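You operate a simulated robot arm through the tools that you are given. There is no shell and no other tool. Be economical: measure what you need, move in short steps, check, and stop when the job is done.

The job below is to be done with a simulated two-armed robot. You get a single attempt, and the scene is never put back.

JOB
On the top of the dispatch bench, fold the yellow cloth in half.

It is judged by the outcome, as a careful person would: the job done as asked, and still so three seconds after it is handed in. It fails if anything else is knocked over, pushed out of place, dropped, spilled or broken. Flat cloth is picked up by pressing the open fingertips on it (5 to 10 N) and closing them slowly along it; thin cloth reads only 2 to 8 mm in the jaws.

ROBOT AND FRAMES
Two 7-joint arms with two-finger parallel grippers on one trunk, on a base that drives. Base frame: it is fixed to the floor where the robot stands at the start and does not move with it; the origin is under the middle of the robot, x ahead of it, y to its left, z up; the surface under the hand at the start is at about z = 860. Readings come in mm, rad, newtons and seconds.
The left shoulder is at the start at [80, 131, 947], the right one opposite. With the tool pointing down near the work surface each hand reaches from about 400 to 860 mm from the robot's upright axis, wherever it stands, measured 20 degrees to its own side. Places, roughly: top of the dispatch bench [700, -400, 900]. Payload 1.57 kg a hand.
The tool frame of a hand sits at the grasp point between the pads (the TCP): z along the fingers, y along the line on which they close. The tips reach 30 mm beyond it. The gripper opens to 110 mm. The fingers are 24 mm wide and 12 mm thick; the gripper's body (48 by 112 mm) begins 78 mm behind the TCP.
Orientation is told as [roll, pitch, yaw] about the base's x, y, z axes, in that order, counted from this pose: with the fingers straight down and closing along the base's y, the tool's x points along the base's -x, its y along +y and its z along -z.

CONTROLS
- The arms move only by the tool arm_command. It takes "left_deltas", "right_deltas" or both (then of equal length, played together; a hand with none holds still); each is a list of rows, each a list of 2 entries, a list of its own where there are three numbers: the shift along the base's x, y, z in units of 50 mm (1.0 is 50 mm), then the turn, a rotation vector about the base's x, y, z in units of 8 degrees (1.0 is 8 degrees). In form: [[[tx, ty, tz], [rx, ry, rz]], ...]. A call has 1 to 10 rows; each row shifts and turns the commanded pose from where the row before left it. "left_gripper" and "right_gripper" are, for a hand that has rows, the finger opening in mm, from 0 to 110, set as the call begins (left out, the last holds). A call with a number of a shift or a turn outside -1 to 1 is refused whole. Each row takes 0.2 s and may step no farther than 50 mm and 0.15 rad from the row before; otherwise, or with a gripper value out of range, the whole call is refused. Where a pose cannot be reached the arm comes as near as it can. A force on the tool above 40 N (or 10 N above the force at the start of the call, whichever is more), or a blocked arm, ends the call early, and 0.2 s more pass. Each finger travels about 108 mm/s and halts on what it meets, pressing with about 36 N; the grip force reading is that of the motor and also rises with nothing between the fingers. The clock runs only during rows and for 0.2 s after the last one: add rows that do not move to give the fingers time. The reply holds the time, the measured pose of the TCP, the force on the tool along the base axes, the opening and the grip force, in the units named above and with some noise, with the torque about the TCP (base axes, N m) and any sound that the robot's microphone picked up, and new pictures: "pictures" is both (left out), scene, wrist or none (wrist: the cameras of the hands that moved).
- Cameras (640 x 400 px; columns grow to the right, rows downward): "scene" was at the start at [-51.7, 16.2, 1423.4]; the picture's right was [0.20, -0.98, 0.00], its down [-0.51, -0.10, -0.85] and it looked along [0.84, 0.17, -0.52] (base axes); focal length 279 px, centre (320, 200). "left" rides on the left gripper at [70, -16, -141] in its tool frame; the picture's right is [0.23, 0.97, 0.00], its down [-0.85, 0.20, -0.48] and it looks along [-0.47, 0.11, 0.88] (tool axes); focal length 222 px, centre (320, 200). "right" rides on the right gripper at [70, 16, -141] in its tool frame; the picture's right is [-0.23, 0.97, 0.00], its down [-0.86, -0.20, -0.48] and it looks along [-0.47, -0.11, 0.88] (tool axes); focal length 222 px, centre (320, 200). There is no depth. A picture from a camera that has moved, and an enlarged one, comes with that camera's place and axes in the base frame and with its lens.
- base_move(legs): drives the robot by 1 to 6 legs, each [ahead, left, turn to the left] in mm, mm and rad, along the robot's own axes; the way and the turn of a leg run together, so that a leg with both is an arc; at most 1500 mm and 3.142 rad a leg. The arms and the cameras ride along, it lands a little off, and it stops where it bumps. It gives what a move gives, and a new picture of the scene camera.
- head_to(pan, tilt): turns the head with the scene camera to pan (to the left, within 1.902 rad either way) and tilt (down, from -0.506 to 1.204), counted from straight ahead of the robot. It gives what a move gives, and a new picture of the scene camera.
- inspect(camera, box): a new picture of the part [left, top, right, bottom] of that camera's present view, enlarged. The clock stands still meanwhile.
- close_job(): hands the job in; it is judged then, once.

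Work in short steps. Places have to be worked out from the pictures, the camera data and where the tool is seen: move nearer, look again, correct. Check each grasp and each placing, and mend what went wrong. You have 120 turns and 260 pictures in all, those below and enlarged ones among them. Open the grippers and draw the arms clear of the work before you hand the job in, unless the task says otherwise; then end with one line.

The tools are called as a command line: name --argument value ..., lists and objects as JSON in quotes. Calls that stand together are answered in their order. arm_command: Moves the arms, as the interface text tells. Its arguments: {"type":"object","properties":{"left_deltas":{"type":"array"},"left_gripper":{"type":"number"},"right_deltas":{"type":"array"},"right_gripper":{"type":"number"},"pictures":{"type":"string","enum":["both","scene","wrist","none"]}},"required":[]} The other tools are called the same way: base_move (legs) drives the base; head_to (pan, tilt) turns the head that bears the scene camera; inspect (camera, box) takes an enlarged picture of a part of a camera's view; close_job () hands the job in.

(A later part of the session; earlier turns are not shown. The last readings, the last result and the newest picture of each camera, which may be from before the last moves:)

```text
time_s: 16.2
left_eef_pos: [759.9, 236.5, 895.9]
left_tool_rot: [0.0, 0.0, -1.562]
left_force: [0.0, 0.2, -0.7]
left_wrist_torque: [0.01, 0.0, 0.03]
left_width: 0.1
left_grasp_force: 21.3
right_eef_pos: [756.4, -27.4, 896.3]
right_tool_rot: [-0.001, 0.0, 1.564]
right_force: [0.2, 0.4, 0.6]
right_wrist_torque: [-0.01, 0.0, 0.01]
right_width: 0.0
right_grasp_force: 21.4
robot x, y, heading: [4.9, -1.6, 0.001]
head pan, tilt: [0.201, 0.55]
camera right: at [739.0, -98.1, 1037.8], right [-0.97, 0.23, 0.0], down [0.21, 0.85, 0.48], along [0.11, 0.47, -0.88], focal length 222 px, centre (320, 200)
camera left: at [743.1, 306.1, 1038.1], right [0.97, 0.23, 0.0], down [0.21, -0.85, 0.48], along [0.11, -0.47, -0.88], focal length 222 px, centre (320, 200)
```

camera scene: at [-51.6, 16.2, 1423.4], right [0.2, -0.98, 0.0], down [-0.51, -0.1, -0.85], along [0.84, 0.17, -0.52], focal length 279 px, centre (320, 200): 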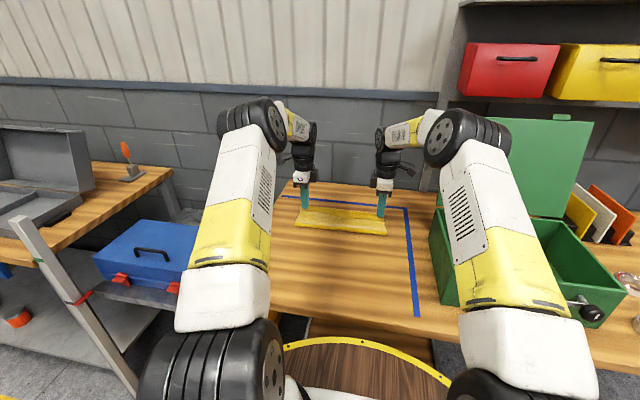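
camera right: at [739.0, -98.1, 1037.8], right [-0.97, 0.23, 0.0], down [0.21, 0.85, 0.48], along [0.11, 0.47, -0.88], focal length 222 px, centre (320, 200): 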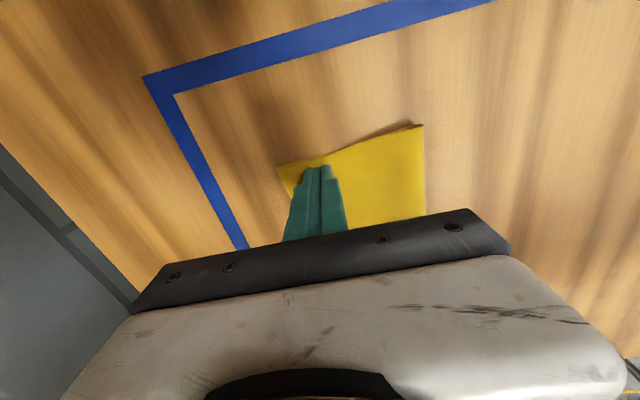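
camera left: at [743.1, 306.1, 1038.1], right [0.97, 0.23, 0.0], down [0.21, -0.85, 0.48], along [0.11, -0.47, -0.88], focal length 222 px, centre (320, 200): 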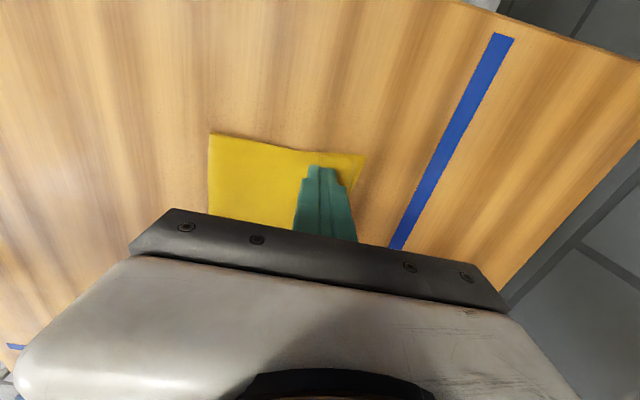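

Contact is very light (under 1 N) at tip z≈866. I drag slowly forward 50 mm at this height to roll the hem out.

arm_command --right_deltas '[[[0.1, 0, -0.02], [0, 0, 0]], [[0.15, 0, 0], [0, 0, 0]], [[0.15, 0, 0], [0, 0, 0]], [[0.15, 0, 0], [0, 0, 0]], [[0.15, 0, 0], [0, 0, 0]], [[0.15, 0, 0], [0, 0, 0]], [[0.1, 0, 0], [0, 0, 0]]]' --left_deltas '[[[0.1, 0, -0.02], [0, 0, 0]], [[0.15, 0, 0], [0, 0, 0]], [[0.15, 0, 0], [0, 0, 0]], [[0.15, 0, 0], [0, 0, 0]], [[0.15, 0, 0], [0, 0, 0]], [[0.15, 0, 0], [0, 0, 0]], [[0.1, 0, 0], [0, 0, 0]]]' --pictures "both"

```text
time_s: 17.8
left_eef_pos: [805.6, 235.6, 893.6]
left_tool_rot: [-0.001, -0.001, -1.564]
left_force: [-0.5, 0.5, -0.4]
left_wrist_torque: [-0.02, -0.02, 0.02]
left_width: 0.0
left_grasp_force: 20.9
right_eef_pos: [804.6, -28.8, 895.4]
right_tool_rot: [0.0, 0.0, 1.564]
right_force: [-0.1, 1.1, 0.4]
right_wrist_torque: [-0.03, 0.02, 0.02]
right_width: 0.0
right_grasp_force: 21.5
robot x, y, heading: [3.1, -0.2, -0.001]
head pan, tilt: [0.201, 0.55]
camera scene: at [-51.7, 16.2, 1423.4], right [0.2, -0.98, 0.0], down [-0.51, -0.1, -0.85], along [0.84, 0.17, -0.52], focal length 279 px, centre (320, 200)
camera right: at [786.4, -99.0, 1036.9], right [-0.97, 0.23, 0.0], down [0.21, 0.85, 0.48], along [0.11, 0.47, -0.88], focal length 222 px, centre (320, 200)
camera left: at [790.6, 305.7, 1036.5], right [0.97, 0.23, 0.0], down [0.21, -0.85, 0.48], along [0.11, -0.47, -0.88], focal length 222 px, centre (320, 200)
```

scene: 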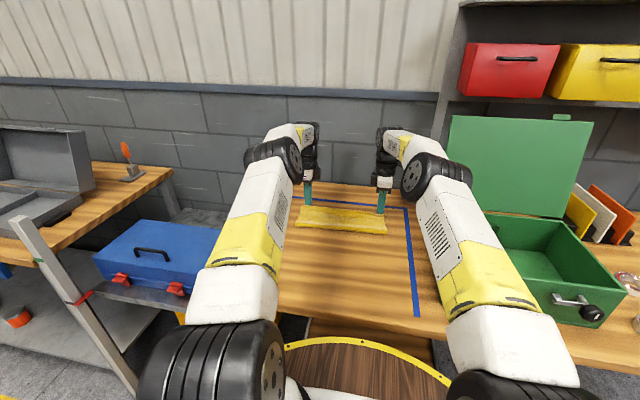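
right: 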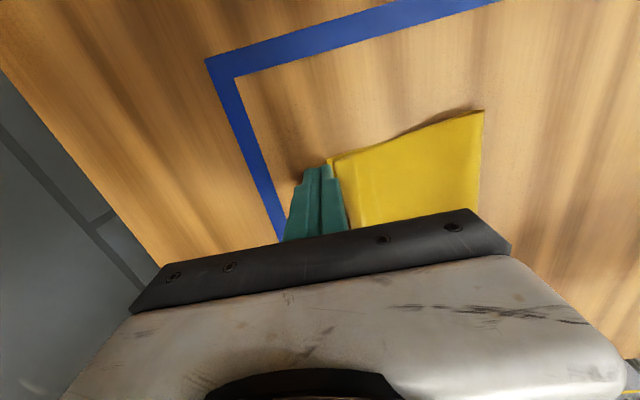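
left: 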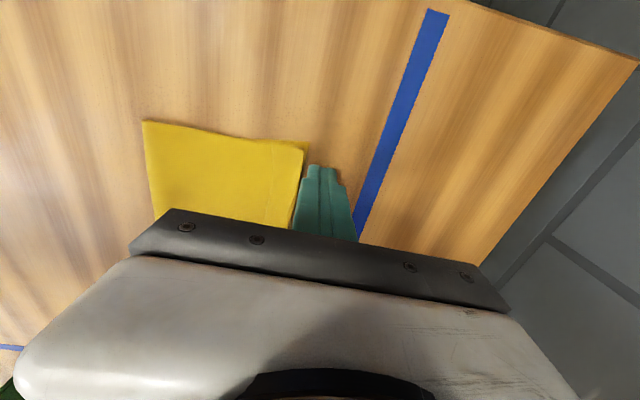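

inspect --camera "right" --box '[290, 100, 490, 225]'

inspect --camera "left" --box '[140, 110, 340, 235]'

inspect --camera "scene" --box '[280, 180, 408, 260]'

```text
3.20 times, centred on (390, 162) of right
camera zoom: at [786.4, -99.0, 1036.9], right [-0.97, 0.23, 0.0], down [0.21, 0.85, 0.48], along [0.11, 0.47, -0.88], focal length 711 px, centre (96, 320)
```

zoom: 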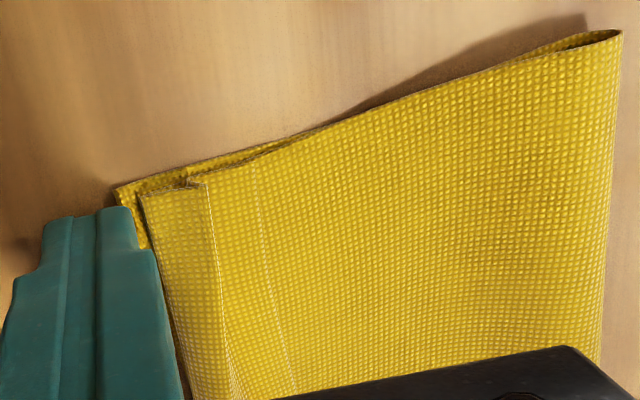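

```text
3.20 times, centred on (240, 172) of left
camera zoom: at [790.6, 305.7, 1036.5], right [0.97, 0.23, 0.0], down [0.21, -0.85, 0.48], along [0.11, -0.47, -0.88], focal length 711 px, centre (576, 288)
```

zoom: 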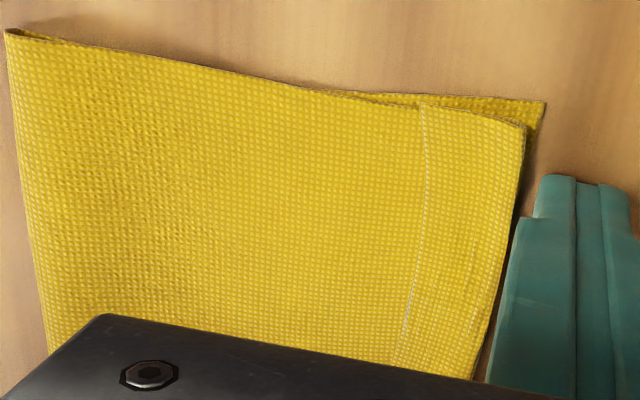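

```text
5.00 times, centred on (344, 220) of scene
camera zoom: at [-51.7, 16.2, 1423.4], right [0.2, -0.98, 0.0], down [-0.51, -0.1, -0.85], along [0.84, 0.17, -0.52], focal length 1394 px, centre (200, 100)
```

zoom: 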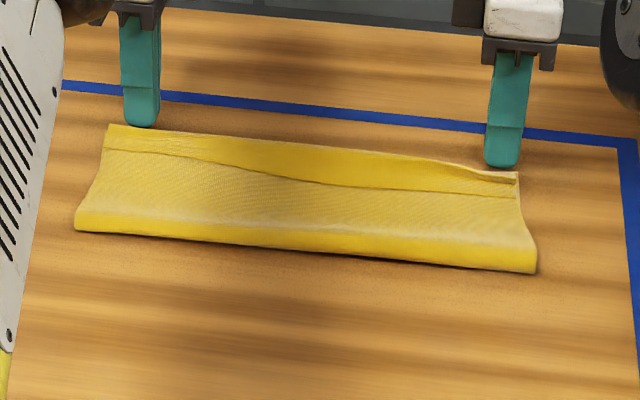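

The light drag mostly slid over. The hem's free edge is at x≈760 (right) and 765 (left), and the crest at ≈789 on both. I'll repeat on the right with about 5 N near the free edge and keep the left hand clear for now.

arm_command --right_deltas '[[[0, 0, 0.4], [0, 0, 0]], [[-0.74, 0, 0.1], [0, 0, 0]], [[0, 0, -0.3], [0, 0, 0]], [[0, 0, -0.2], [0, 0, 0]], [[0, 0, -0.06], [0, 0, 0]], [[0, 0, 0], [0, 0, 0]]]' --left_deltas '[[[0, 0, 0.8], [0, 0, 0]], [[0, 0, 0.1], [0, 0, 0]], [[0, 0, 0], [0, 0, 0]], [[0, 0, 0], [0, 0, 0]], [[0, 0, 0], [0, 0, 0]], [[0, 0, 0], [0, 0, 0]]]' --pictures "none"

```text
time_s: 19.2
left_eef_pos: [807.4, 236.6, 939.0]
left_tool_rot: [0.0, 0.001, -1.564]
left_force: [0.1, -0.3, -1.0]
left_wrist_torque: [-0.01, 0.02, 0.01]
left_width: 0.0
left_grasp_force: 21.5
right_eef_pos: [767.6, -27.9, 893.8]
right_tool_rot: [-0.001, 0.0, 1.564]
right_force: [-0.5, -0.5, 8.8]
right_wrist_torque: [0.02, -0.05, -0.01]
right_width: 0.2
right_grasp_force: 21.2
robot x, y, heading: [1.2, -0.1, 0.0]
head pan, tilt: [0.201, 0.55]
```

Right presses with about 9 N. I drag forward 35 mm slowly and look.

arm_command --right_deltas '[[[0.1, 0, 0.01], [0, 0, 0]], [[0.1, 0, 0], [0, 0, 0]], [[0.1, 0, 0], [0, 0, 0]], [[0.1, 0, 0], [0, 0, 0]], [[0.1, 0, 0], [0, 0, 0]], [[0.1, 0, 0], [0, 0, 0]], [[0.1, 0, 0], [0, 0, 0]]]' --pictures "wrist"

inspect --camera "right" --box '[260, 100, 460, 225]'

inspect --camera "scene" --box '[280, 180, 408, 260]'

```text
time_s: 20.8
left_eef_pos: [806.3, 235.9, 938.4]
left_tool_rot: [-0.001, -0.001, -1.562]
left_force: [-0.1, 0.8, -0.2]
left_wrist_torque: [0.01, -0.02, -0.01]
left_width: 0.1
left_grasp_force: 21.4
right_eef_pos: [801.5, -27.9, 894.1]
right_tool_rot: [-0.001, 0.0, 1.563]
right_force: [-0.8, 0.6, 3.2]
right_wrist_torque: [0.01, -0.01, -0.02]
right_width: 0.0
right_grasp_force: 21.8
robot x, y, heading: [0.9, 2.4, -0.001]
head pan, tilt: [0.201, 0.55]
camera right: at [784.3, -98.2, 1035.1], right [-0.97, 0.23, 0.0], down [0.21, 0.85, 0.48], along [0.11, 0.47, -0.88], focal length 222 px, centre (320, 200)
```

right: 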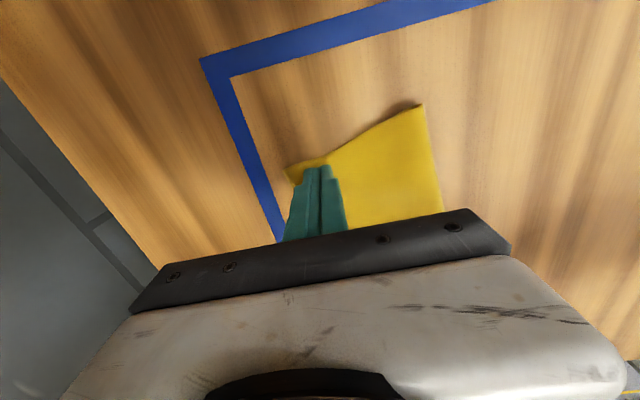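

```text
3.20 times, centred on (360, 162) of right
camera zoom: at [784.3, -98.2, 1035.1], right [-0.97, 0.23, 0.0], down [0.21, 0.85, 0.48], along [0.11, 0.47, -0.88], focal length 711 px, centre (192, 320)
```

zoom: 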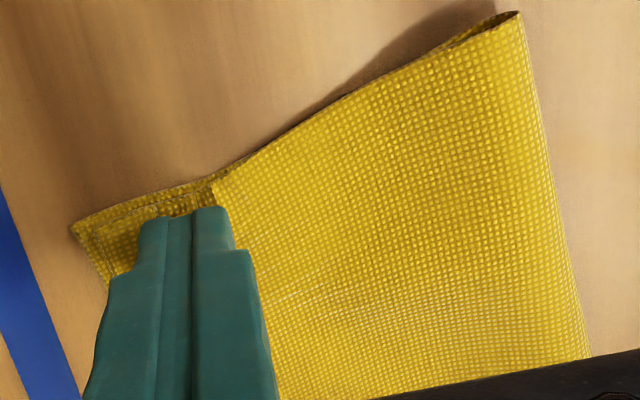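

```text
5.00 times, centred on (344, 220) of scene
camera zoom: at [-51.7, 16.2, 1423.4], right [0.2, -0.98, 0.0], down [-0.51, -0.1, -0.85], along [0.84, 0.17, -0.52], focal length 1394 px, centre (200, 100)
```

zoom: 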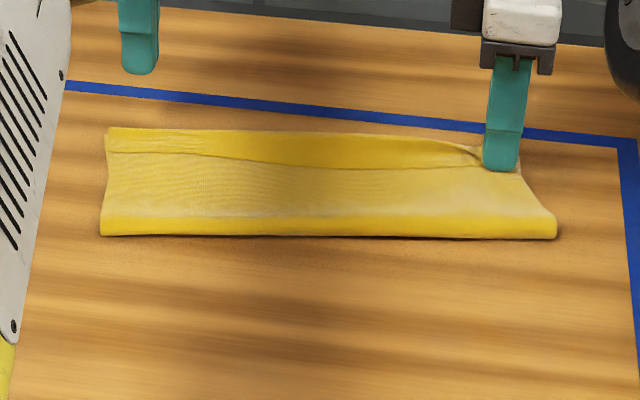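

The press dragged all layers at the right side instead of rolling the hem. I lift the right hand clear and look at the state.

arm_command --right_deltas '[[[0, 0, 0.5], [0, 0, 0]], [[-0.6, -0.3, 0.9], [0, 0, 0]], [[0, -0.6, 0.4], [0, 0, 0]], [[0, 0, 0], [0, 0, 0]]]' --left_deltas '[[[0, 0, 0.5], [0, 0, 0]], [[-0.6, 0.3, 0.4], [0, 0, 0]], [[0, 0.6, 0.4], [0, 0, 0]], [[0, 0, 0], [0, 0, 0]]]' --pictures "wrist"

inspect --camera "right" --box '[220, 60, 476, 220]'

inspect --camera "left" --box '[160, 60, 416, 220]'

inspect --camera "scene" --box '[280, 180, 408, 260]'

```text
refused: row 2 steps farther than a row can; nothing moved
```

```text
2.50 times, centred on (348, 140) of right
camera zoom: at [784.3, -98.2, 1035.1], right [-0.97, 0.23, 0.0], down [0.21, 0.85, 0.48], along [0.11, 0.47, -0.88], focal length 555 px, centre (250, 350)
```

zoom: 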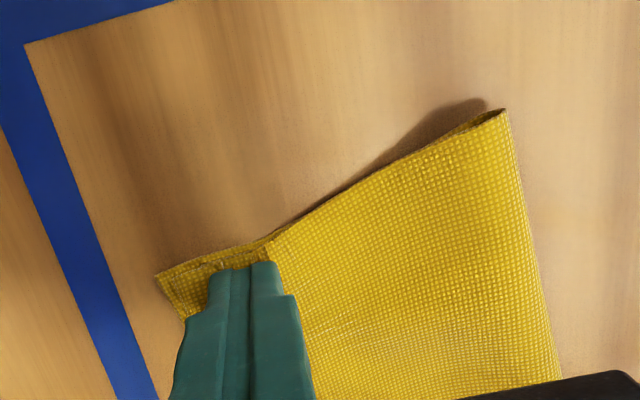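

```text
2.50 times, centred on (288, 140) of left
camera zoom: at [790.6, 306.0, 1081.5], right [0.97, 0.23, 0.0], down [0.21, -0.85, 0.48], along [0.11, -0.47, -0.88], focal length 555 px, centre (400, 350)
```

zoom: 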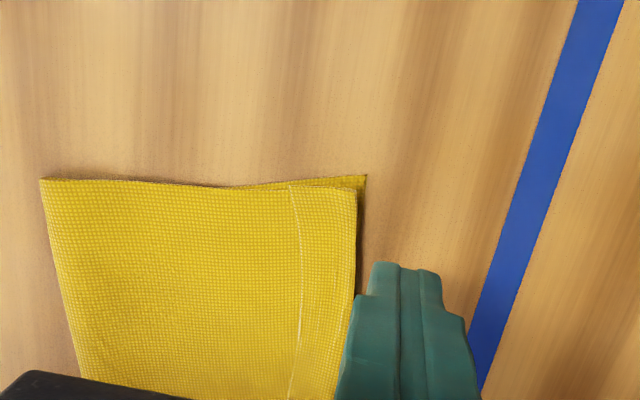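

```text
5.00 times, centred on (344, 220) of scene
camera zoom: at [-51.7, 16.2, 1423.4], right [0.2, -0.98, 0.0], down [-0.51, -0.1, -0.85], along [0.84, 0.17, -0.52], focal length 1394 px, centre (200, 100)
```

zoom: 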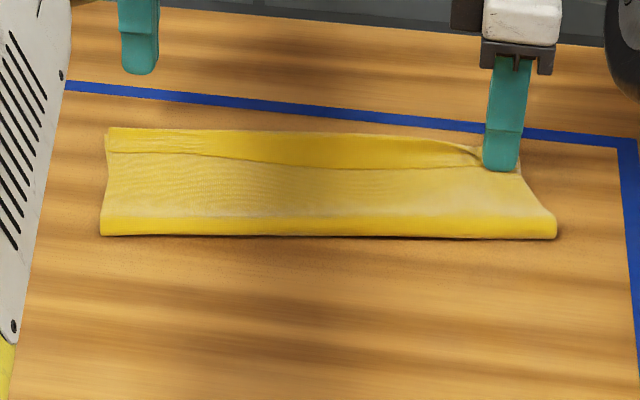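

The row was too long and was refused. I raise and withdraw with smaller steps.

arm_command --right_deltas '[[[0, 0, 0.5], [0, 0, 0]], [[-0.5, -0.3, 0.5], [0, 0, 0]], [[-0.3, -0.4, 0.5], [0, 0, 0]], [[0, -0.3, 0.5], [0, 0, 0]], [[0, 0, 0], [0, 0, 0]]]' --left_deltas '[[[0, 0, 0.5], [0, 0, 0]], [[-0.5, 0.3, 0.3], [0, 0, 0]], [[-0.3, 0.4, 0.3], [0, 0, 0]], [[0, 0.3, 0.3], [0, 0, 0]], [[0, 0, 0], [0, 0, 0]]]' --pictures "wrist"

inspect --camera "right" --box '[180, 100, 436, 260]'

inspect --camera "scene" --box '[280, 180, 408, 260]'

```text
time_s: 22.0
left_eef_pos: [769.2, 286.2, 1007.8]
left_tool_rot: [0.001, 0.001, -1.562]
left_force: [-0.7, 0.4, 0.7]
left_wrist_torque: [0.0, 0.03, 0.0]
left_width: 0.0
left_grasp_force: 21.2
right_eef_pos: [761.7, -76.4, 992.7]
right_tool_rot: [0.001, 0.0, 1.563]
right_force: [-0.3, 0.0, -1.1]
right_wrist_torque: [-0.01, 0.01, 0.01]
right_width: 0.0
right_grasp_force: 21.5
robot x, y, heading: [-2.2, -1.1, -0.002]
head pan, tilt: [0.201, 0.55]
camera right: at [743.9, -148.1, 1135.5], right [-0.97, 0.23, 0.0], down [0.21, 0.85, 0.48], along [0.11, 0.47, -0.88], focal length 222 px, centre (320, 200)
camera left: at [751.5, 355.8, 1150.2], right [0.97, 0.23, 0.0], down [0.21, -0.85, 0.48], along [0.11, -0.47, -0.88], focal length 222 px, centre (320, 200)
```

right: 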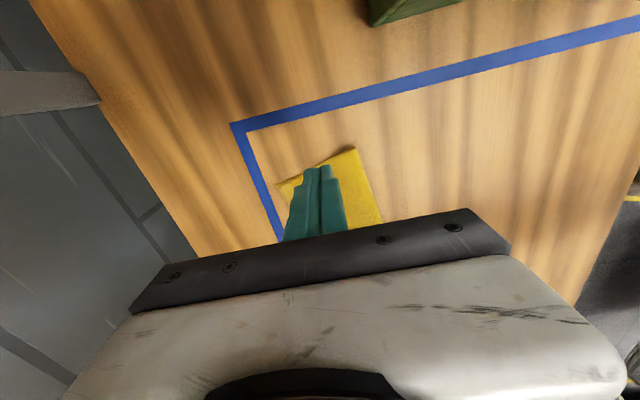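
left: 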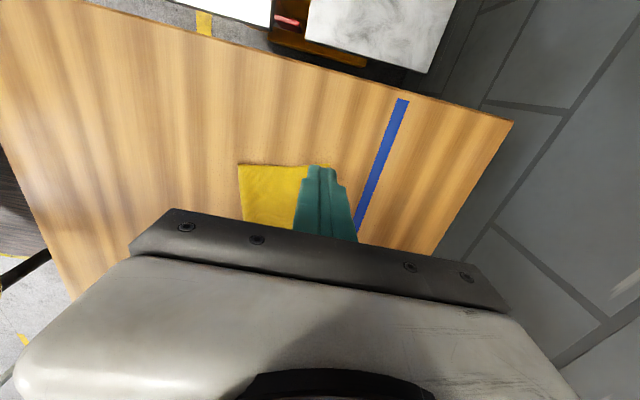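

```text
2.50 times, centred on (308, 180) of right
camera zoom: at [743.9, -148.1, 1135.5], right [-0.97, 0.23, 0.0], down [0.21, 0.85, 0.48], along [0.11, 0.47, -0.88], focal length 555 px, centre (350, 250)
```

zoom: 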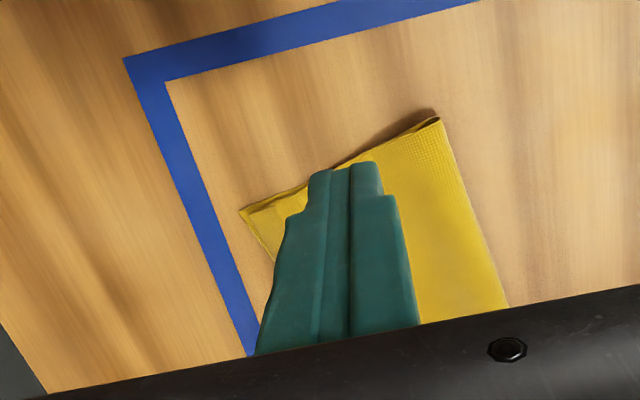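

```text
5.00 times, centred on (344, 220) of scene
camera zoom: at [-51.6, 16.2, 1423.4], right [0.2, -0.98, 0.0], down [-0.51, -0.1, -0.85], along [0.84, 0.17, -0.52], focal length 1394 px, centre (200, 100)
```

zoom: 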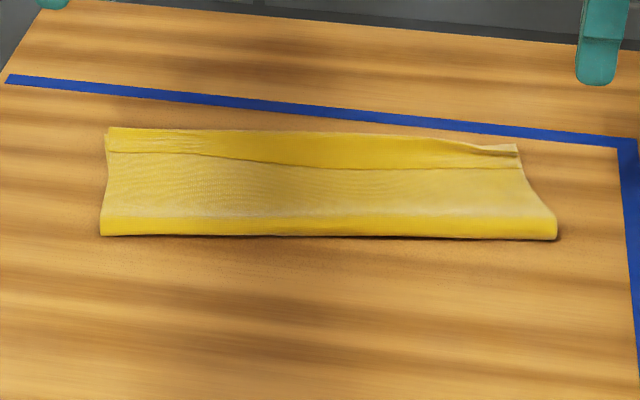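

The cloth turned about 0.12 rad: the right end is ~35 mm too far forward (far-right corner ≈(830,-39)). I press the right end's middle with closed tips and drag it back toward the robot.

arm_command --right_deltas '[[[0.1, 0.4, -0.5], [0, 0, 0]], [[0, 0.4, -0.7], [0, 0, 0]], [[0, 0, -0.5], [0, 0, 0]], [[0, 0, -0.2], [0, 0, 0]], [[0, 0, -0.06], [0, 0, 0]], [[0, 0, -0.04], [0, 0, 0]], [[0, 0, 0], [0, 0, 0]]]' --pictures "none"

```text
time_s: 23.6
left_eef_pos: [768.8, 285.5, 1006.2]
left_tool_rot: [0.001, 0.0, -1.563]
left_force: [0.1, -0.4, 0.2]
left_wrist_torque: [-0.02, 0.0, 0.0]
left_width: 0.2
left_grasp_force: 21.0
right_eef_pos: [767.8, -37.2, 893.6]
right_tool_rot: [-0.001, 0.0, 1.564]
right_force: [0.4, 0.3, 1.0]
right_wrist_torque: [-0.01, -0.02, 0.03]
right_width: 0.2
right_grasp_force: 21.3
robot x, y, heading: [1.7, 2.0, 0.003]
head pan, tilt: [0.201, 0.55]
```

Light contact (1 N). I press 1.5 mm more and drag back 38 mm.

arm_command --right_deltas '[[[0, 0, -0.025], [0, 0, 0]], [[0, 0, -0.01], [0, 0, 0]], [[-0.12, 0, 0], [0, 0, 0]], [[-0.13, 0, 0], [0, 0, 0]], [[-0.13, 0, 0], [0, 0, 0]], [[-0.13, 0, 0], [0, 0, 0]], [[-0.13, 0, 0], [0, 0, 0]], [[-0.12, 0, 0], [0, 0, 0]]]' --pictures "none"

inspect --camera "scene" --box '[280, 180, 408, 260]'

```text
time_s: 25.4
left_eef_pos: [767.4, 286.4, 1008.2]
left_tool_rot: [0.0, 0.0, -1.563]
left_force: [-0.4, 0.6, 0.6]
left_wrist_torque: [-0.01, -0.02, 0.01]
left_width: 0.0
left_grasp_force: 21.0
right_eef_pos: [729.8, -36.9, 890.7]
right_tool_rot: [-0.003, 0.0, 1.564]
right_force: [2.6, 0.0, 17.4]
right_wrist_torque: [-0.16, -0.12, 0.01]
right_width: 0.1
right_grasp_force: 21.1
robot x, y, heading: [-1.2, -1.1, -0.003]
head pan, tilt: [0.201, 0.55]
```

```text
5.00 times, centred on (344, 220) of scene
camera zoom: at [-52.0, 16.2, 1423.4], right [0.2, -0.98, 0.0], down [-0.51, -0.1, -0.85], along [0.84, 0.17, -0.52], focal length 1394 px, centre (200, 100)
```

zoom: 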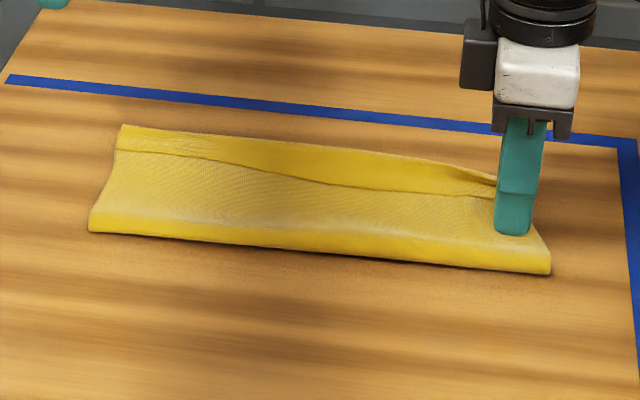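

The cloth is squared up again. I lift the right hand and move it aside so I can see the hem.

arm_command --right_deltas '[[[0, 0, 0.5], [0, 0, 0]], [[-0.3, 0, 0.7], [0, 0, 0]], [[-0.9, 0, 0.2], [0, 0, 0]], [[-0.5, 0, 0], [0, 0, 0]], [[0, 0, 0], [0, 0, 0]]]' --left_deltas '[[[0, 0, -0.3], [0, 0, 0]], [[-0.9, -0.4, 0], [0, 0, 0]], [[-0.9, -0.4, 0], [0, 0, 0]], [[0, 0, 0], [0, 0, 0]], [[0, 0, 0], [0, 0, 0]]]' --pictures "none"

inspect --camera "right" --box '[120, 80, 376, 240]'

inspect --camera "left" --box '[264, 80, 520, 240]'

inspect --camera "scene" --box '[280, 180, 408, 260]'

```text
time_s: 26.6
left_eef_pos: [676.4, 246.5, 995.2]
left_tool_rot: [-0.001, 0.001, -1.564]
left_force: [-0.1, 0.6, 0.3]
left_wrist_torque: [-0.03, -0.02, -0.01]
left_width: 0.0
left_grasp_force: 21.3
right_eef_pos: [642.2, -37.5, 960.9]
right_tool_rot: [0.0, -0.001, 1.564]
right_force: [0.1, 0.2, -0.3]
right_wrist_torque: [0.0, 0.02, 0.0]
right_width: 0.0
right_grasp_force: 21.2
robot x, y, heading: [-3.2, -0.2, -0.002]
head pan, tilt: [0.201, 0.55]
```

```text
2.50 times, centred on (248, 160) of right
camera zoom: at [623.9, -107.7, 1103.3], right [-0.97, 0.23, 0.0], down [0.21, 0.85, 0.48], along [0.11, 0.47, -0.88], focal length 555 px, centre (500, 300)
```

zoom: 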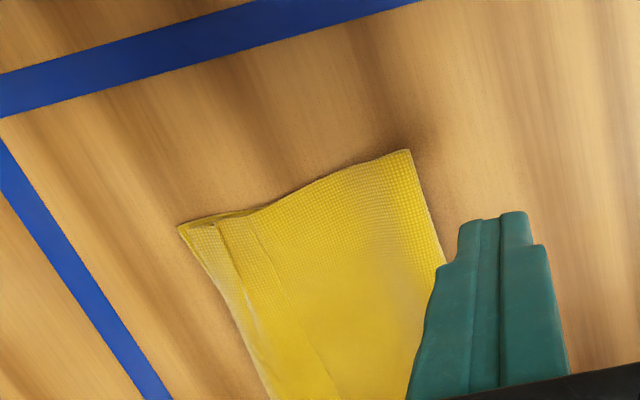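

```text
2.50 times, centred on (392, 160) of left
camera zoom: at [660.2, 315.7, 1137.4], right [0.97, 0.23, 0.0], down [0.21, -0.85, 0.48], along [0.11, -0.47, -0.88], focal length 555 px, centre (140, 300)
```

zoom: 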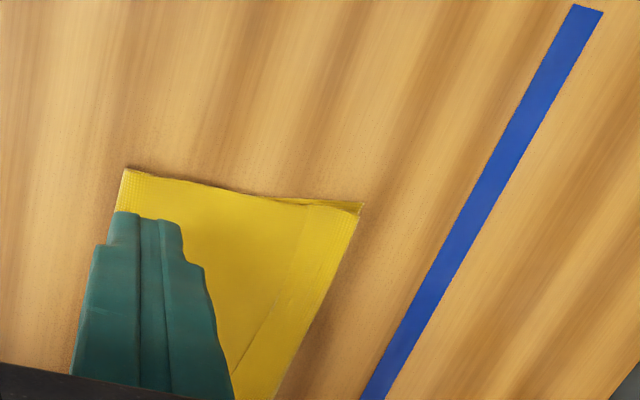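

```text
5.00 times, centred on (344, 220) of scene
camera zoom: at [-51.7, 16.2, 1423.4], right [0.2, -0.98, 0.0], down [-0.51, -0.1, -0.85], along [0.84, 0.17, -0.52], focal length 1394 px, centre (200, 100)
```

zoom: 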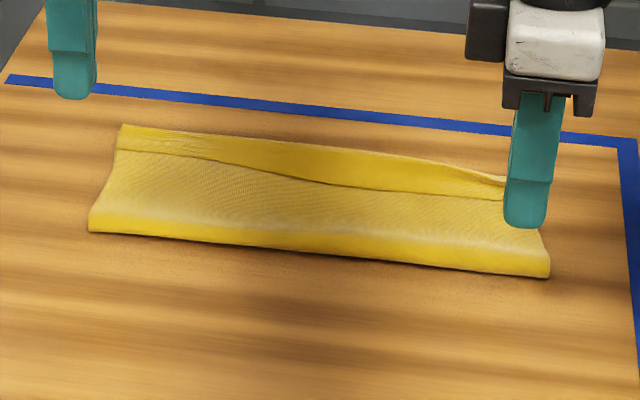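

The hem spans x≈751–786 on the right and 760–791 on the left. I try squeezing just the hem: fingers open 46 mm straddling it, lowered to just above the layer beneath, then closed so only the hem buckles up between them.

arm_command --right_deltas '[[[0.85, 0, 0.3], [0, 0, 0]], [[0.85, 0.05, 0.1], [0, 0, 0]], [[0.83, 0.05, 0], [0, 0, 0]], [[0, 0, -0.7], [0, 0, 0]], [[0, 0, -0.5], [0, 0, 0]], [[0, 0, -0.35], [0, 0, 0]], [[0, 0, -0.12], [0, 0, 0]], [[0, 0, 0], [0, 0, 0]]]' --left_deltas '[[[0.7, -0.1, 0], [0, 0, 0]], [[0.7, -0.1, 0], [0, 0, 0]], [[0.62, -0.08, -0.3], [0, 0, 0]], [[0, 0, -0.6], [0, 0, 0]], [[0, 0, -0.5], [0, 0, 0]], [[0, 0, -0.4], [0, 0, 0]], [[0, 0, -0.13], [0, 0, 0]], [[0, 0, 0], [0, 0, 0]]]' --right_gripper 46 --left_gripper 46 --pictures "none"

inspect --camera "right" --box '[220, 100, 476, 260]'

inspect --camera "left" --box '[164, 100, 420, 260]'

```text
time_s: 28.4
left_eef_pos: [778.3, 233.0, 896.3]
left_tool_rot: [0.001, 0.0, -1.563]
left_force: [1.0, -0.1, -0.2]
left_wrist_torque: [0.04, 0.02, 0.01]
left_width: 45.9
left_grasp_force: 0.0
right_eef_pos: [770.0, -33.0, 896.6]
right_tool_rot: [0.001, 0.001, 1.564]
right_force: [0.5, 0.2, 0.2]
right_wrist_torque: [-0.05, 0.01, 0.01]
right_width: 45.9
right_grasp_force: 0.0
robot x, y, heading: [-0.9, 1.6, 0.0]
head pan, tilt: [0.201, 0.55]
```

```text
2.50 times, centred on (348, 180) of right
camera zoom: at [752.7, -103.5, 1039.2], right [-0.97, 0.23, 0.0], down [0.21, 0.85, 0.48], along [0.11, 0.47, -0.88], focal length 555 px, centre (250, 250)
```

zoom: 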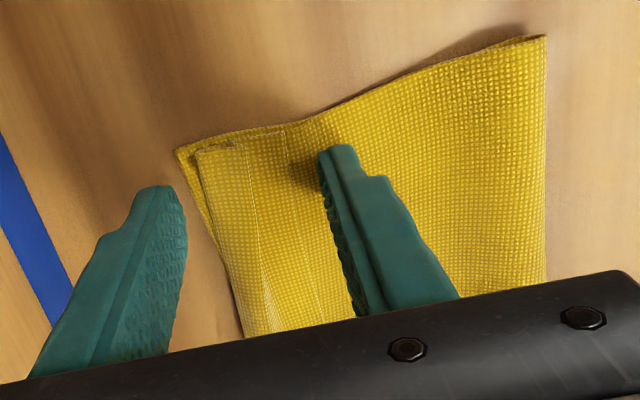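

```text
2.50 times, centred on (292, 180) of left
camera zoom: at [762.5, 302.8, 1038.9], right [0.97, 0.23, 0.0], down [0.21, -0.85, 0.48], along [0.11, -0.47, -0.88], focal length 555 px, centre (390, 250)
```

zoom: 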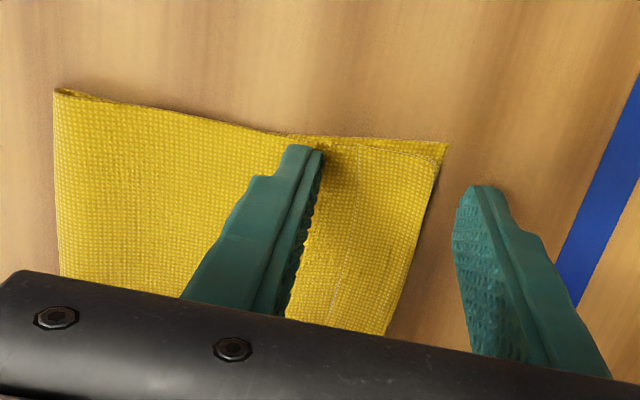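

Well placed. I lower 2 mm and close in two stages.

arm_command --right_deltas '[[[0, 0, -0.045], [0, 0, 0]], [[0, 0, 0], [0, 0, 0]]]' --left_deltas '[[[-0.05, 0, -0.04], [0, 0, 0]], [[0, 0, 0], [0, 0, 0]]]' --right_gripper 28 --left_gripper 28 --pictures "none"

arm_command --right_deltas '[[[0, 0, 0], [0, 0, 0]], [[0, 0, 0], [0, 0, 0]]]' --left_deltas '[[[0, 0, 0], [0, 0, 0]], [[0, 0, 0], [0, 0, 0]]]' --right_gripper 16 --left_gripper 16 --pictures "none"

inspect --camera "right" --box '[220, 100, 476, 260]'

inspect --camera "left" --box '[164, 100, 420, 260]'

```text
time_s: 29.0
left_eef_pos: [776.1, 233.1, 894.3]
left_tool_rot: [0.0, -0.001, -1.565]
left_force: [0.4, 0.2, -0.9]
left_wrist_torque: [0.0, -0.04, -0.01]
left_width: 28.0
left_grasp_force: 0.1
right_eef_pos: [770.2, -32.6, 894.8]
right_tool_rot: [0.0, -0.001, 1.562]
right_force: [0.0, -0.2, 0.2]
right_wrist_torque: [0.0, -0.01, -0.02]
right_width: 28.2
right_grasp_force: 0.0
robot x, y, heading: [3.9, 0.0, -0.003]
head pan, tilt: [0.201, 0.55]
```

```text
time_s: 29.6
left_eef_pos: [775.2, 231.5, 894.5]
left_tool_rot: [0.0, 0.002, -1.566]
left_force: [-0.3, 0.0, -0.3]
left_wrist_torque: [-0.02, -0.02, 0.0]
left_width: 15.9
left_grasp_force: 0.1
right_eef_pos: [770.4, -33.9, 895.8]
right_tool_rot: [0.0, 0.0, 1.564]
right_force: [-0.5, -0.6, 0.5]
right_wrist_torque: [0.0, -0.03, 0.0]
right_width: 16.2
right_grasp_force: 0.1
robot x, y, heading: [-1.6, -4.1, 0.0]
head pan, tilt: [0.201, 0.55]
```

```text
2.50 times, centred on (348, 180) of right
camera zoom: at [752.5, -103.4, 1037.3], right [-0.97, 0.23, 0.0], down [0.21, 0.85, 0.48], along [0.11, 0.47, -0.88], focal length 555 px, centre (250, 250)
```

zoom: 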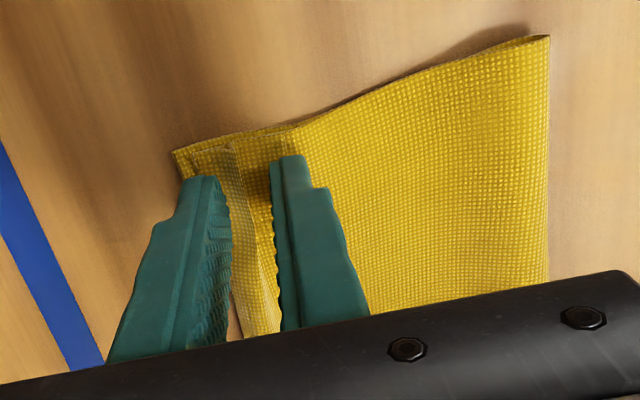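

```text
2.50 times, centred on (292, 180) of left
camera zoom: at [759.8, 302.4, 1037.0], right [0.97, 0.23, 0.0], down [0.21, -0.85, 0.48], along [0.11, -0.47, -0.88], focal length 555 px, centre (390, 250)
```

zoom: 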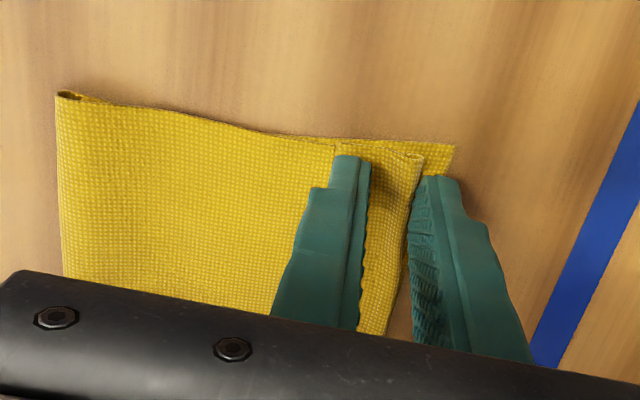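

The hem is bunching between the fingers. I continue closing.

arm_command --right_deltas '[[[0, 0, 0], [0, 0, 0]], [[0, 0, 0], [0, 0, 0]]]' --left_deltas '[[[0, 0, 0], [0, 0, 0]], [[0, 0, 0], [0, 0, 0]]]' --right_gripper 8 --left_gripper 8 --pictures "none"

arm_command --right_deltas '[[[0, 0, 0], [0, 0, 0]], [[0, 0, 0], [0, 0, 0]]]' --left_deltas '[[[0, 0, 0], [0, 0, 0]], [[0, 0, 0], [0, 0, 0]]]' --right_gripper 0 --left_gripper 0 --pictures "none"

inspect --camera "right" --box '[220, 100, 476, 260]'

inspect --camera "left" --box '[164, 100, 420, 260]'

```text
time_s: 30.2
left_eef_pos: [777.6, 233.3, 894.9]
left_tool_rot: [0.001, 0.0, -1.566]
left_force: [-0.7, -0.9, -0.2]
left_wrist_torque: [0.02, -0.01, -0.01]
left_width: 8.0
left_grasp_force: 0.2
right_eef_pos: [771.2, -32.9, 895.6]
right_tool_rot: [0.001, 0.001, 1.564]
right_force: [0.4, 0.9, -0.2]
right_wrist_torque: [0.01, -0.01, -0.03]
right_width: 8.3
right_grasp_force: 0.2
robot x, y, heading: [2.1, 2.4, -0.001]
head pan, tilt: [0.201, 0.55]
```

```text
time_s: 30.8
left_eef_pos: [775.5, 232.4, 895.2]
left_tool_rot: [0.001, 0.0, -1.564]
left_force: [0.5, -0.7, 0.9]
left_wrist_torque: [0.01, -0.03, 0.0]
left_width: 1.6
left_grasp_force: 23.7
right_eef_pos: [771.1, -33.0, 896.2]
right_tool_rot: [-0.001, 0.001, 1.562]
right_force: [0.5, -0.6, -0.6]
right_wrist_torque: [-0.01, -0.03, 0.03]
right_width: 1.7
right_grasp_force: 23.4
robot x, y, heading: [0.0, -1.0, -0.001]
head pan, tilt: [0.201, 0.55]
```

```text
2.50 times, centred on (348, 180) of right
camera zoom: at [752.5, -103.4, 1037.3], right [-0.97, 0.23, 0.0], down [0.21, 0.85, 0.48], along [0.11, 0.47, -0.88], focal length 555 px, centre (250, 250)
```

zoom: 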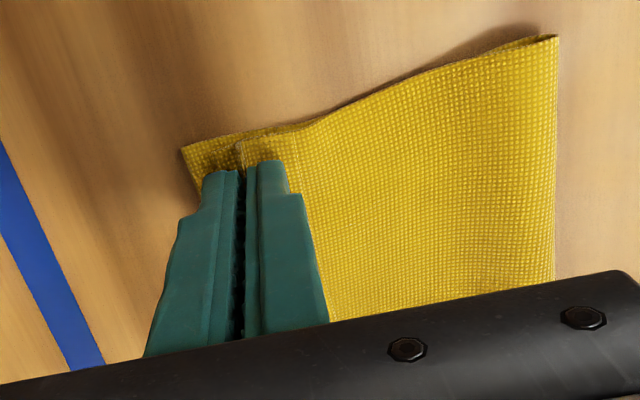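

```text
2.50 times, centred on (292, 180) of left
camera zoom: at [759.8, 302.4, 1037.0], right [0.97, 0.23, 0.0], down [0.21, -0.85, 0.48], along [0.11, -0.47, -0.88], focal length 555 px, centre (390, 250)
```

zoom: 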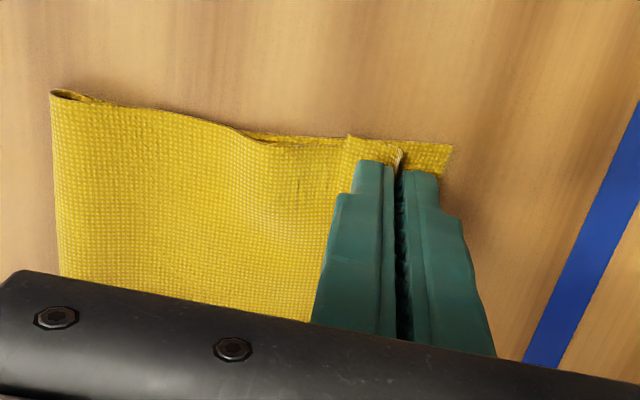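

Something thin (≈1.6 mm) is held by both hands. I lift 30 mm to see what.

arm_command --right_deltas '[[[0, 0, 0.3], [0, 0, 0]], [[0, 0, 0.4], [0, 0, 0]], [[0, 0, 0], [0, 0, 0]]]' --left_deltas '[[[0, 0, 0.3], [0, 0, 0]], [[0, 0, 0.4], [0, 0, 0]], [[0, 0, 0], [0, 0, 0]]]' --pictures "none"

inspect --camera "right" --box '[220, 100, 476, 260]'

inspect --camera "left" --box '[164, 100, 420, 260]'

inspect --camera "scene" --box '[280, 180, 408, 260]'

```text
time_s: 31.6
left_eef_pos: [775.2, 232.8, 932.7]
left_tool_rot: [0.0, -0.001, -1.566]
left_force: [-0.5, 0.2, -0.3]
left_wrist_torque: [-0.01, -0.01, 0.04]
left_width: 1.8
left_grasp_force: 23.4
right_eef_pos: [770.1, -32.8, 930.1]
right_tool_rot: [-0.001, -0.002, 1.565]
right_force: [0.2, 0.1, -0.7]
right_wrist_torque: [0.02, 0.02, -0.02]
right_width: 1.7
right_grasp_force: 23.2
robot x, y, heading: [-1.2, 0.5, 0.005]
head pan, tilt: [0.201, 0.55]
```

```text
2.50 times, centred on (348, 180) of right
camera zoom: at [752.4, -103.8, 1072.1], right [-0.97, 0.23, 0.0], down [0.21, 0.85, 0.48], along [0.11, 0.47, -0.88], focal length 555 px, centre (250, 250)
```

zoom: 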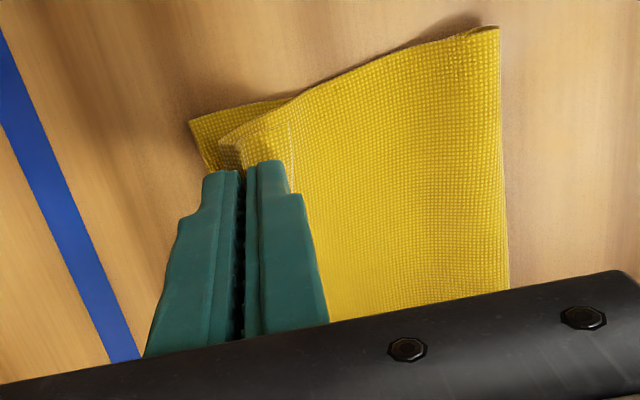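

```text
2.50 times, centred on (292, 180) of left
camera zoom: at [759.2, 302.5, 1074.8], right [0.97, 0.23, 0.0], down [0.21, -0.85, 0.48], along [0.11, -0.47, -0.88], focal length 555 px, centre (390, 250)
```

zoom: 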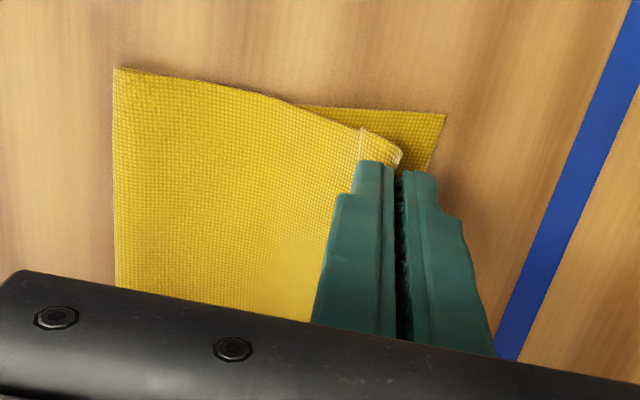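

```text
5.00 times, centred on (344, 220) of scene
camera zoom: at [-51.5, 16.2, 1423.4], right [0.2, -0.98, 0.0], down [-0.51, -0.1, -0.85], along [0.84, 0.17, -0.52], focal length 1394 px, centre (200, 100)
```

zoom: 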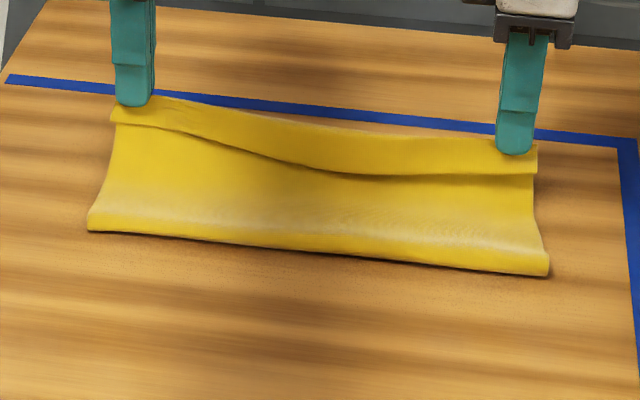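

Both hold the upper layer's crest. I'll unfold the flap back to the near side along the reverse arc, lay it flat, and then regrip right at the edge so no long hem remains.

arm_command --right_deltas '[[[-0.2, 0, 0.35], [0, 0, 0]], [[-0.28, 0, 0.3], [0, 0, 0]], [[-0.28, 0, 0.25], [0, 0, 0]], [[-0.28, 0, 0.2], [0, 0, 0]], [[-0.28, 0, 0.15], [0, 0, 0]], [[-0.28, 0, 0.1], [0, 0, 0]], [[-0.28, 0, 0.05], [0, 0, 0]], [[-0.28, 0, 0], [0, 0, 0]]]' --left_deltas '[[[-0.2, 0, 0.35], [0, 0, 0]], [[-0.28, 0, 0.3], [0, 0, 0]], [[-0.28, 0, 0.25], [0, 0, 0]], [[-0.28, 0, 0.2], [0, 0, 0]], [[-0.28, 0, 0.15], [0, 0, 0]], [[-0.28, 0, 0.1], [0, 0, 0]], [[-0.28, 0, 0.05], [0, 0, 0]], [[-0.28, 0, 0], [0, 0, 0]]]' --pictures "none"

arm_command --right_deltas '[[[-0.3, 0, 0], [0, 0, 0]], [[-0.3, 0, -0.05], [0, 0, 0]], [[-0.3, 0, -0.15], [0, 0, 0]], [[-0.3, 0, -0.2], [0, 0, 0]], [[-0.3, 0, -0.25], [0, 0, 0]], [[-0.3, 0, -0.3], [0, 0, 0]], [[-0.3, 0, -0.35], [0, 0, 0]], [[-0.2, 0, -0.4], [0, 0, 0]], [[-0.1, 0, -0.2], [0, 0, 0]]]' --left_deltas '[[[-0.3, 0, 0], [0, 0, 0]], [[-0.3, 0, -0.05], [0, 0, 0]], [[-0.3, 0, -0.15], [0, 0, 0]], [[-0.3, 0, -0.2], [0, 0, 0]], [[-0.3, 0, -0.25], [0, 0, 0]], [[-0.3, 0, -0.3], [0, 0, 0]], [[-0.3, 0, -0.35], [0, 0, 0]], [[-0.2, 0, -0.4], [0, 0, 0]], [[-0.1, 0, -0.2], [0, 0, 0]]]' --pictures "both"

```text
time_s: 33.4
left_eef_pos: [667.1, 231.3, 1001.0]
left_tool_rot: [0.0, -0.001, -1.564]
left_force: [-0.4, 0.3, -0.1]
left_wrist_torque: [0.02, 0.0, 0.0]
left_width: 1.8
left_grasp_force: 23.6
right_eef_pos: [660.6, -31.5, 1000.9]
right_tool_rot: [0.001, 0.001, 1.563]
right_force: [1.0, 0.0, 0.0]
right_wrist_torque: [-0.02, 0.0, -0.02]
right_width: 1.5
right_grasp_force: 23.5
robot x, y, heading: [1.6, -2.5, 0.002]
head pan, tilt: [0.201, 0.55]
```

```text
time_s: 35.4
left_eef_pos: [548.8, 231.7, 906.1]
left_tool_rot: [-0.001, 0.0, -1.564]
left_force: [-0.1, 0.5, 0.2]
left_wrist_torque: [0.04, -0.03, -0.02]
left_width: 1.9
left_grasp_force: 23.6
right_eef_pos: [540.9, -32.1, 904.7]
right_tool_rot: [0.0, -0.001, 1.564]
right_force: [-0.3, -0.6, 0.9]
right_wrist_torque: [0.05, 0.01, -0.01]
right_width: 2.1
right_grasp_force: 23.6
robot x, y, heading: [-0.1, -3.7, -0.004]
head pan, tilt: [0.201, 0.55]
camera scene: at [-51.7, 16.2, 1423.4], right [0.2, -0.98, 0.0], down [-0.51, -0.1, -0.85], along [0.84, 0.17, -0.52], focal length 279 px, centre (320, 200)
camera right: at [523.2, -103.6, 1047.2], right [-0.97, 0.23, 0.0], down [0.21, 0.85, 0.48], along [0.11, 0.47, -0.88], focal length 222 px, centre (320, 200)
camera left: at [532.0, 301.5, 1047.9], right [0.97, 0.23, 0.0], down [0.21, -0.85, 0.48], along [0.11, -0.47, -0.88], focal length 222 px, centre (320, 200)
```

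scene: 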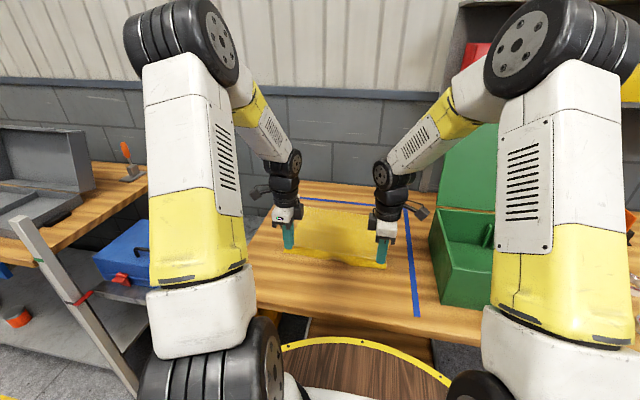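
right: 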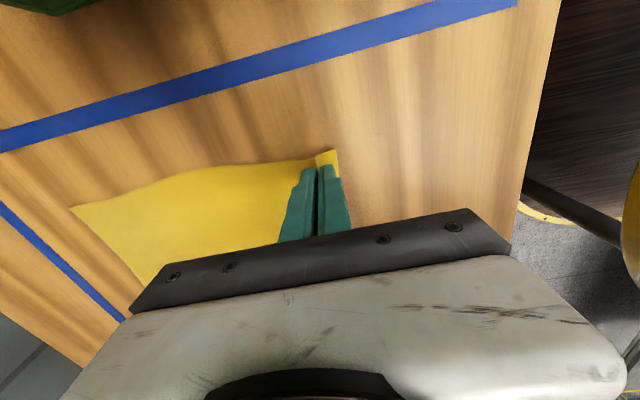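
left: 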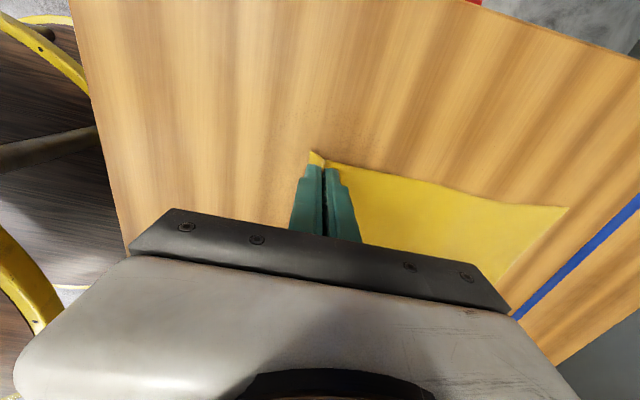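

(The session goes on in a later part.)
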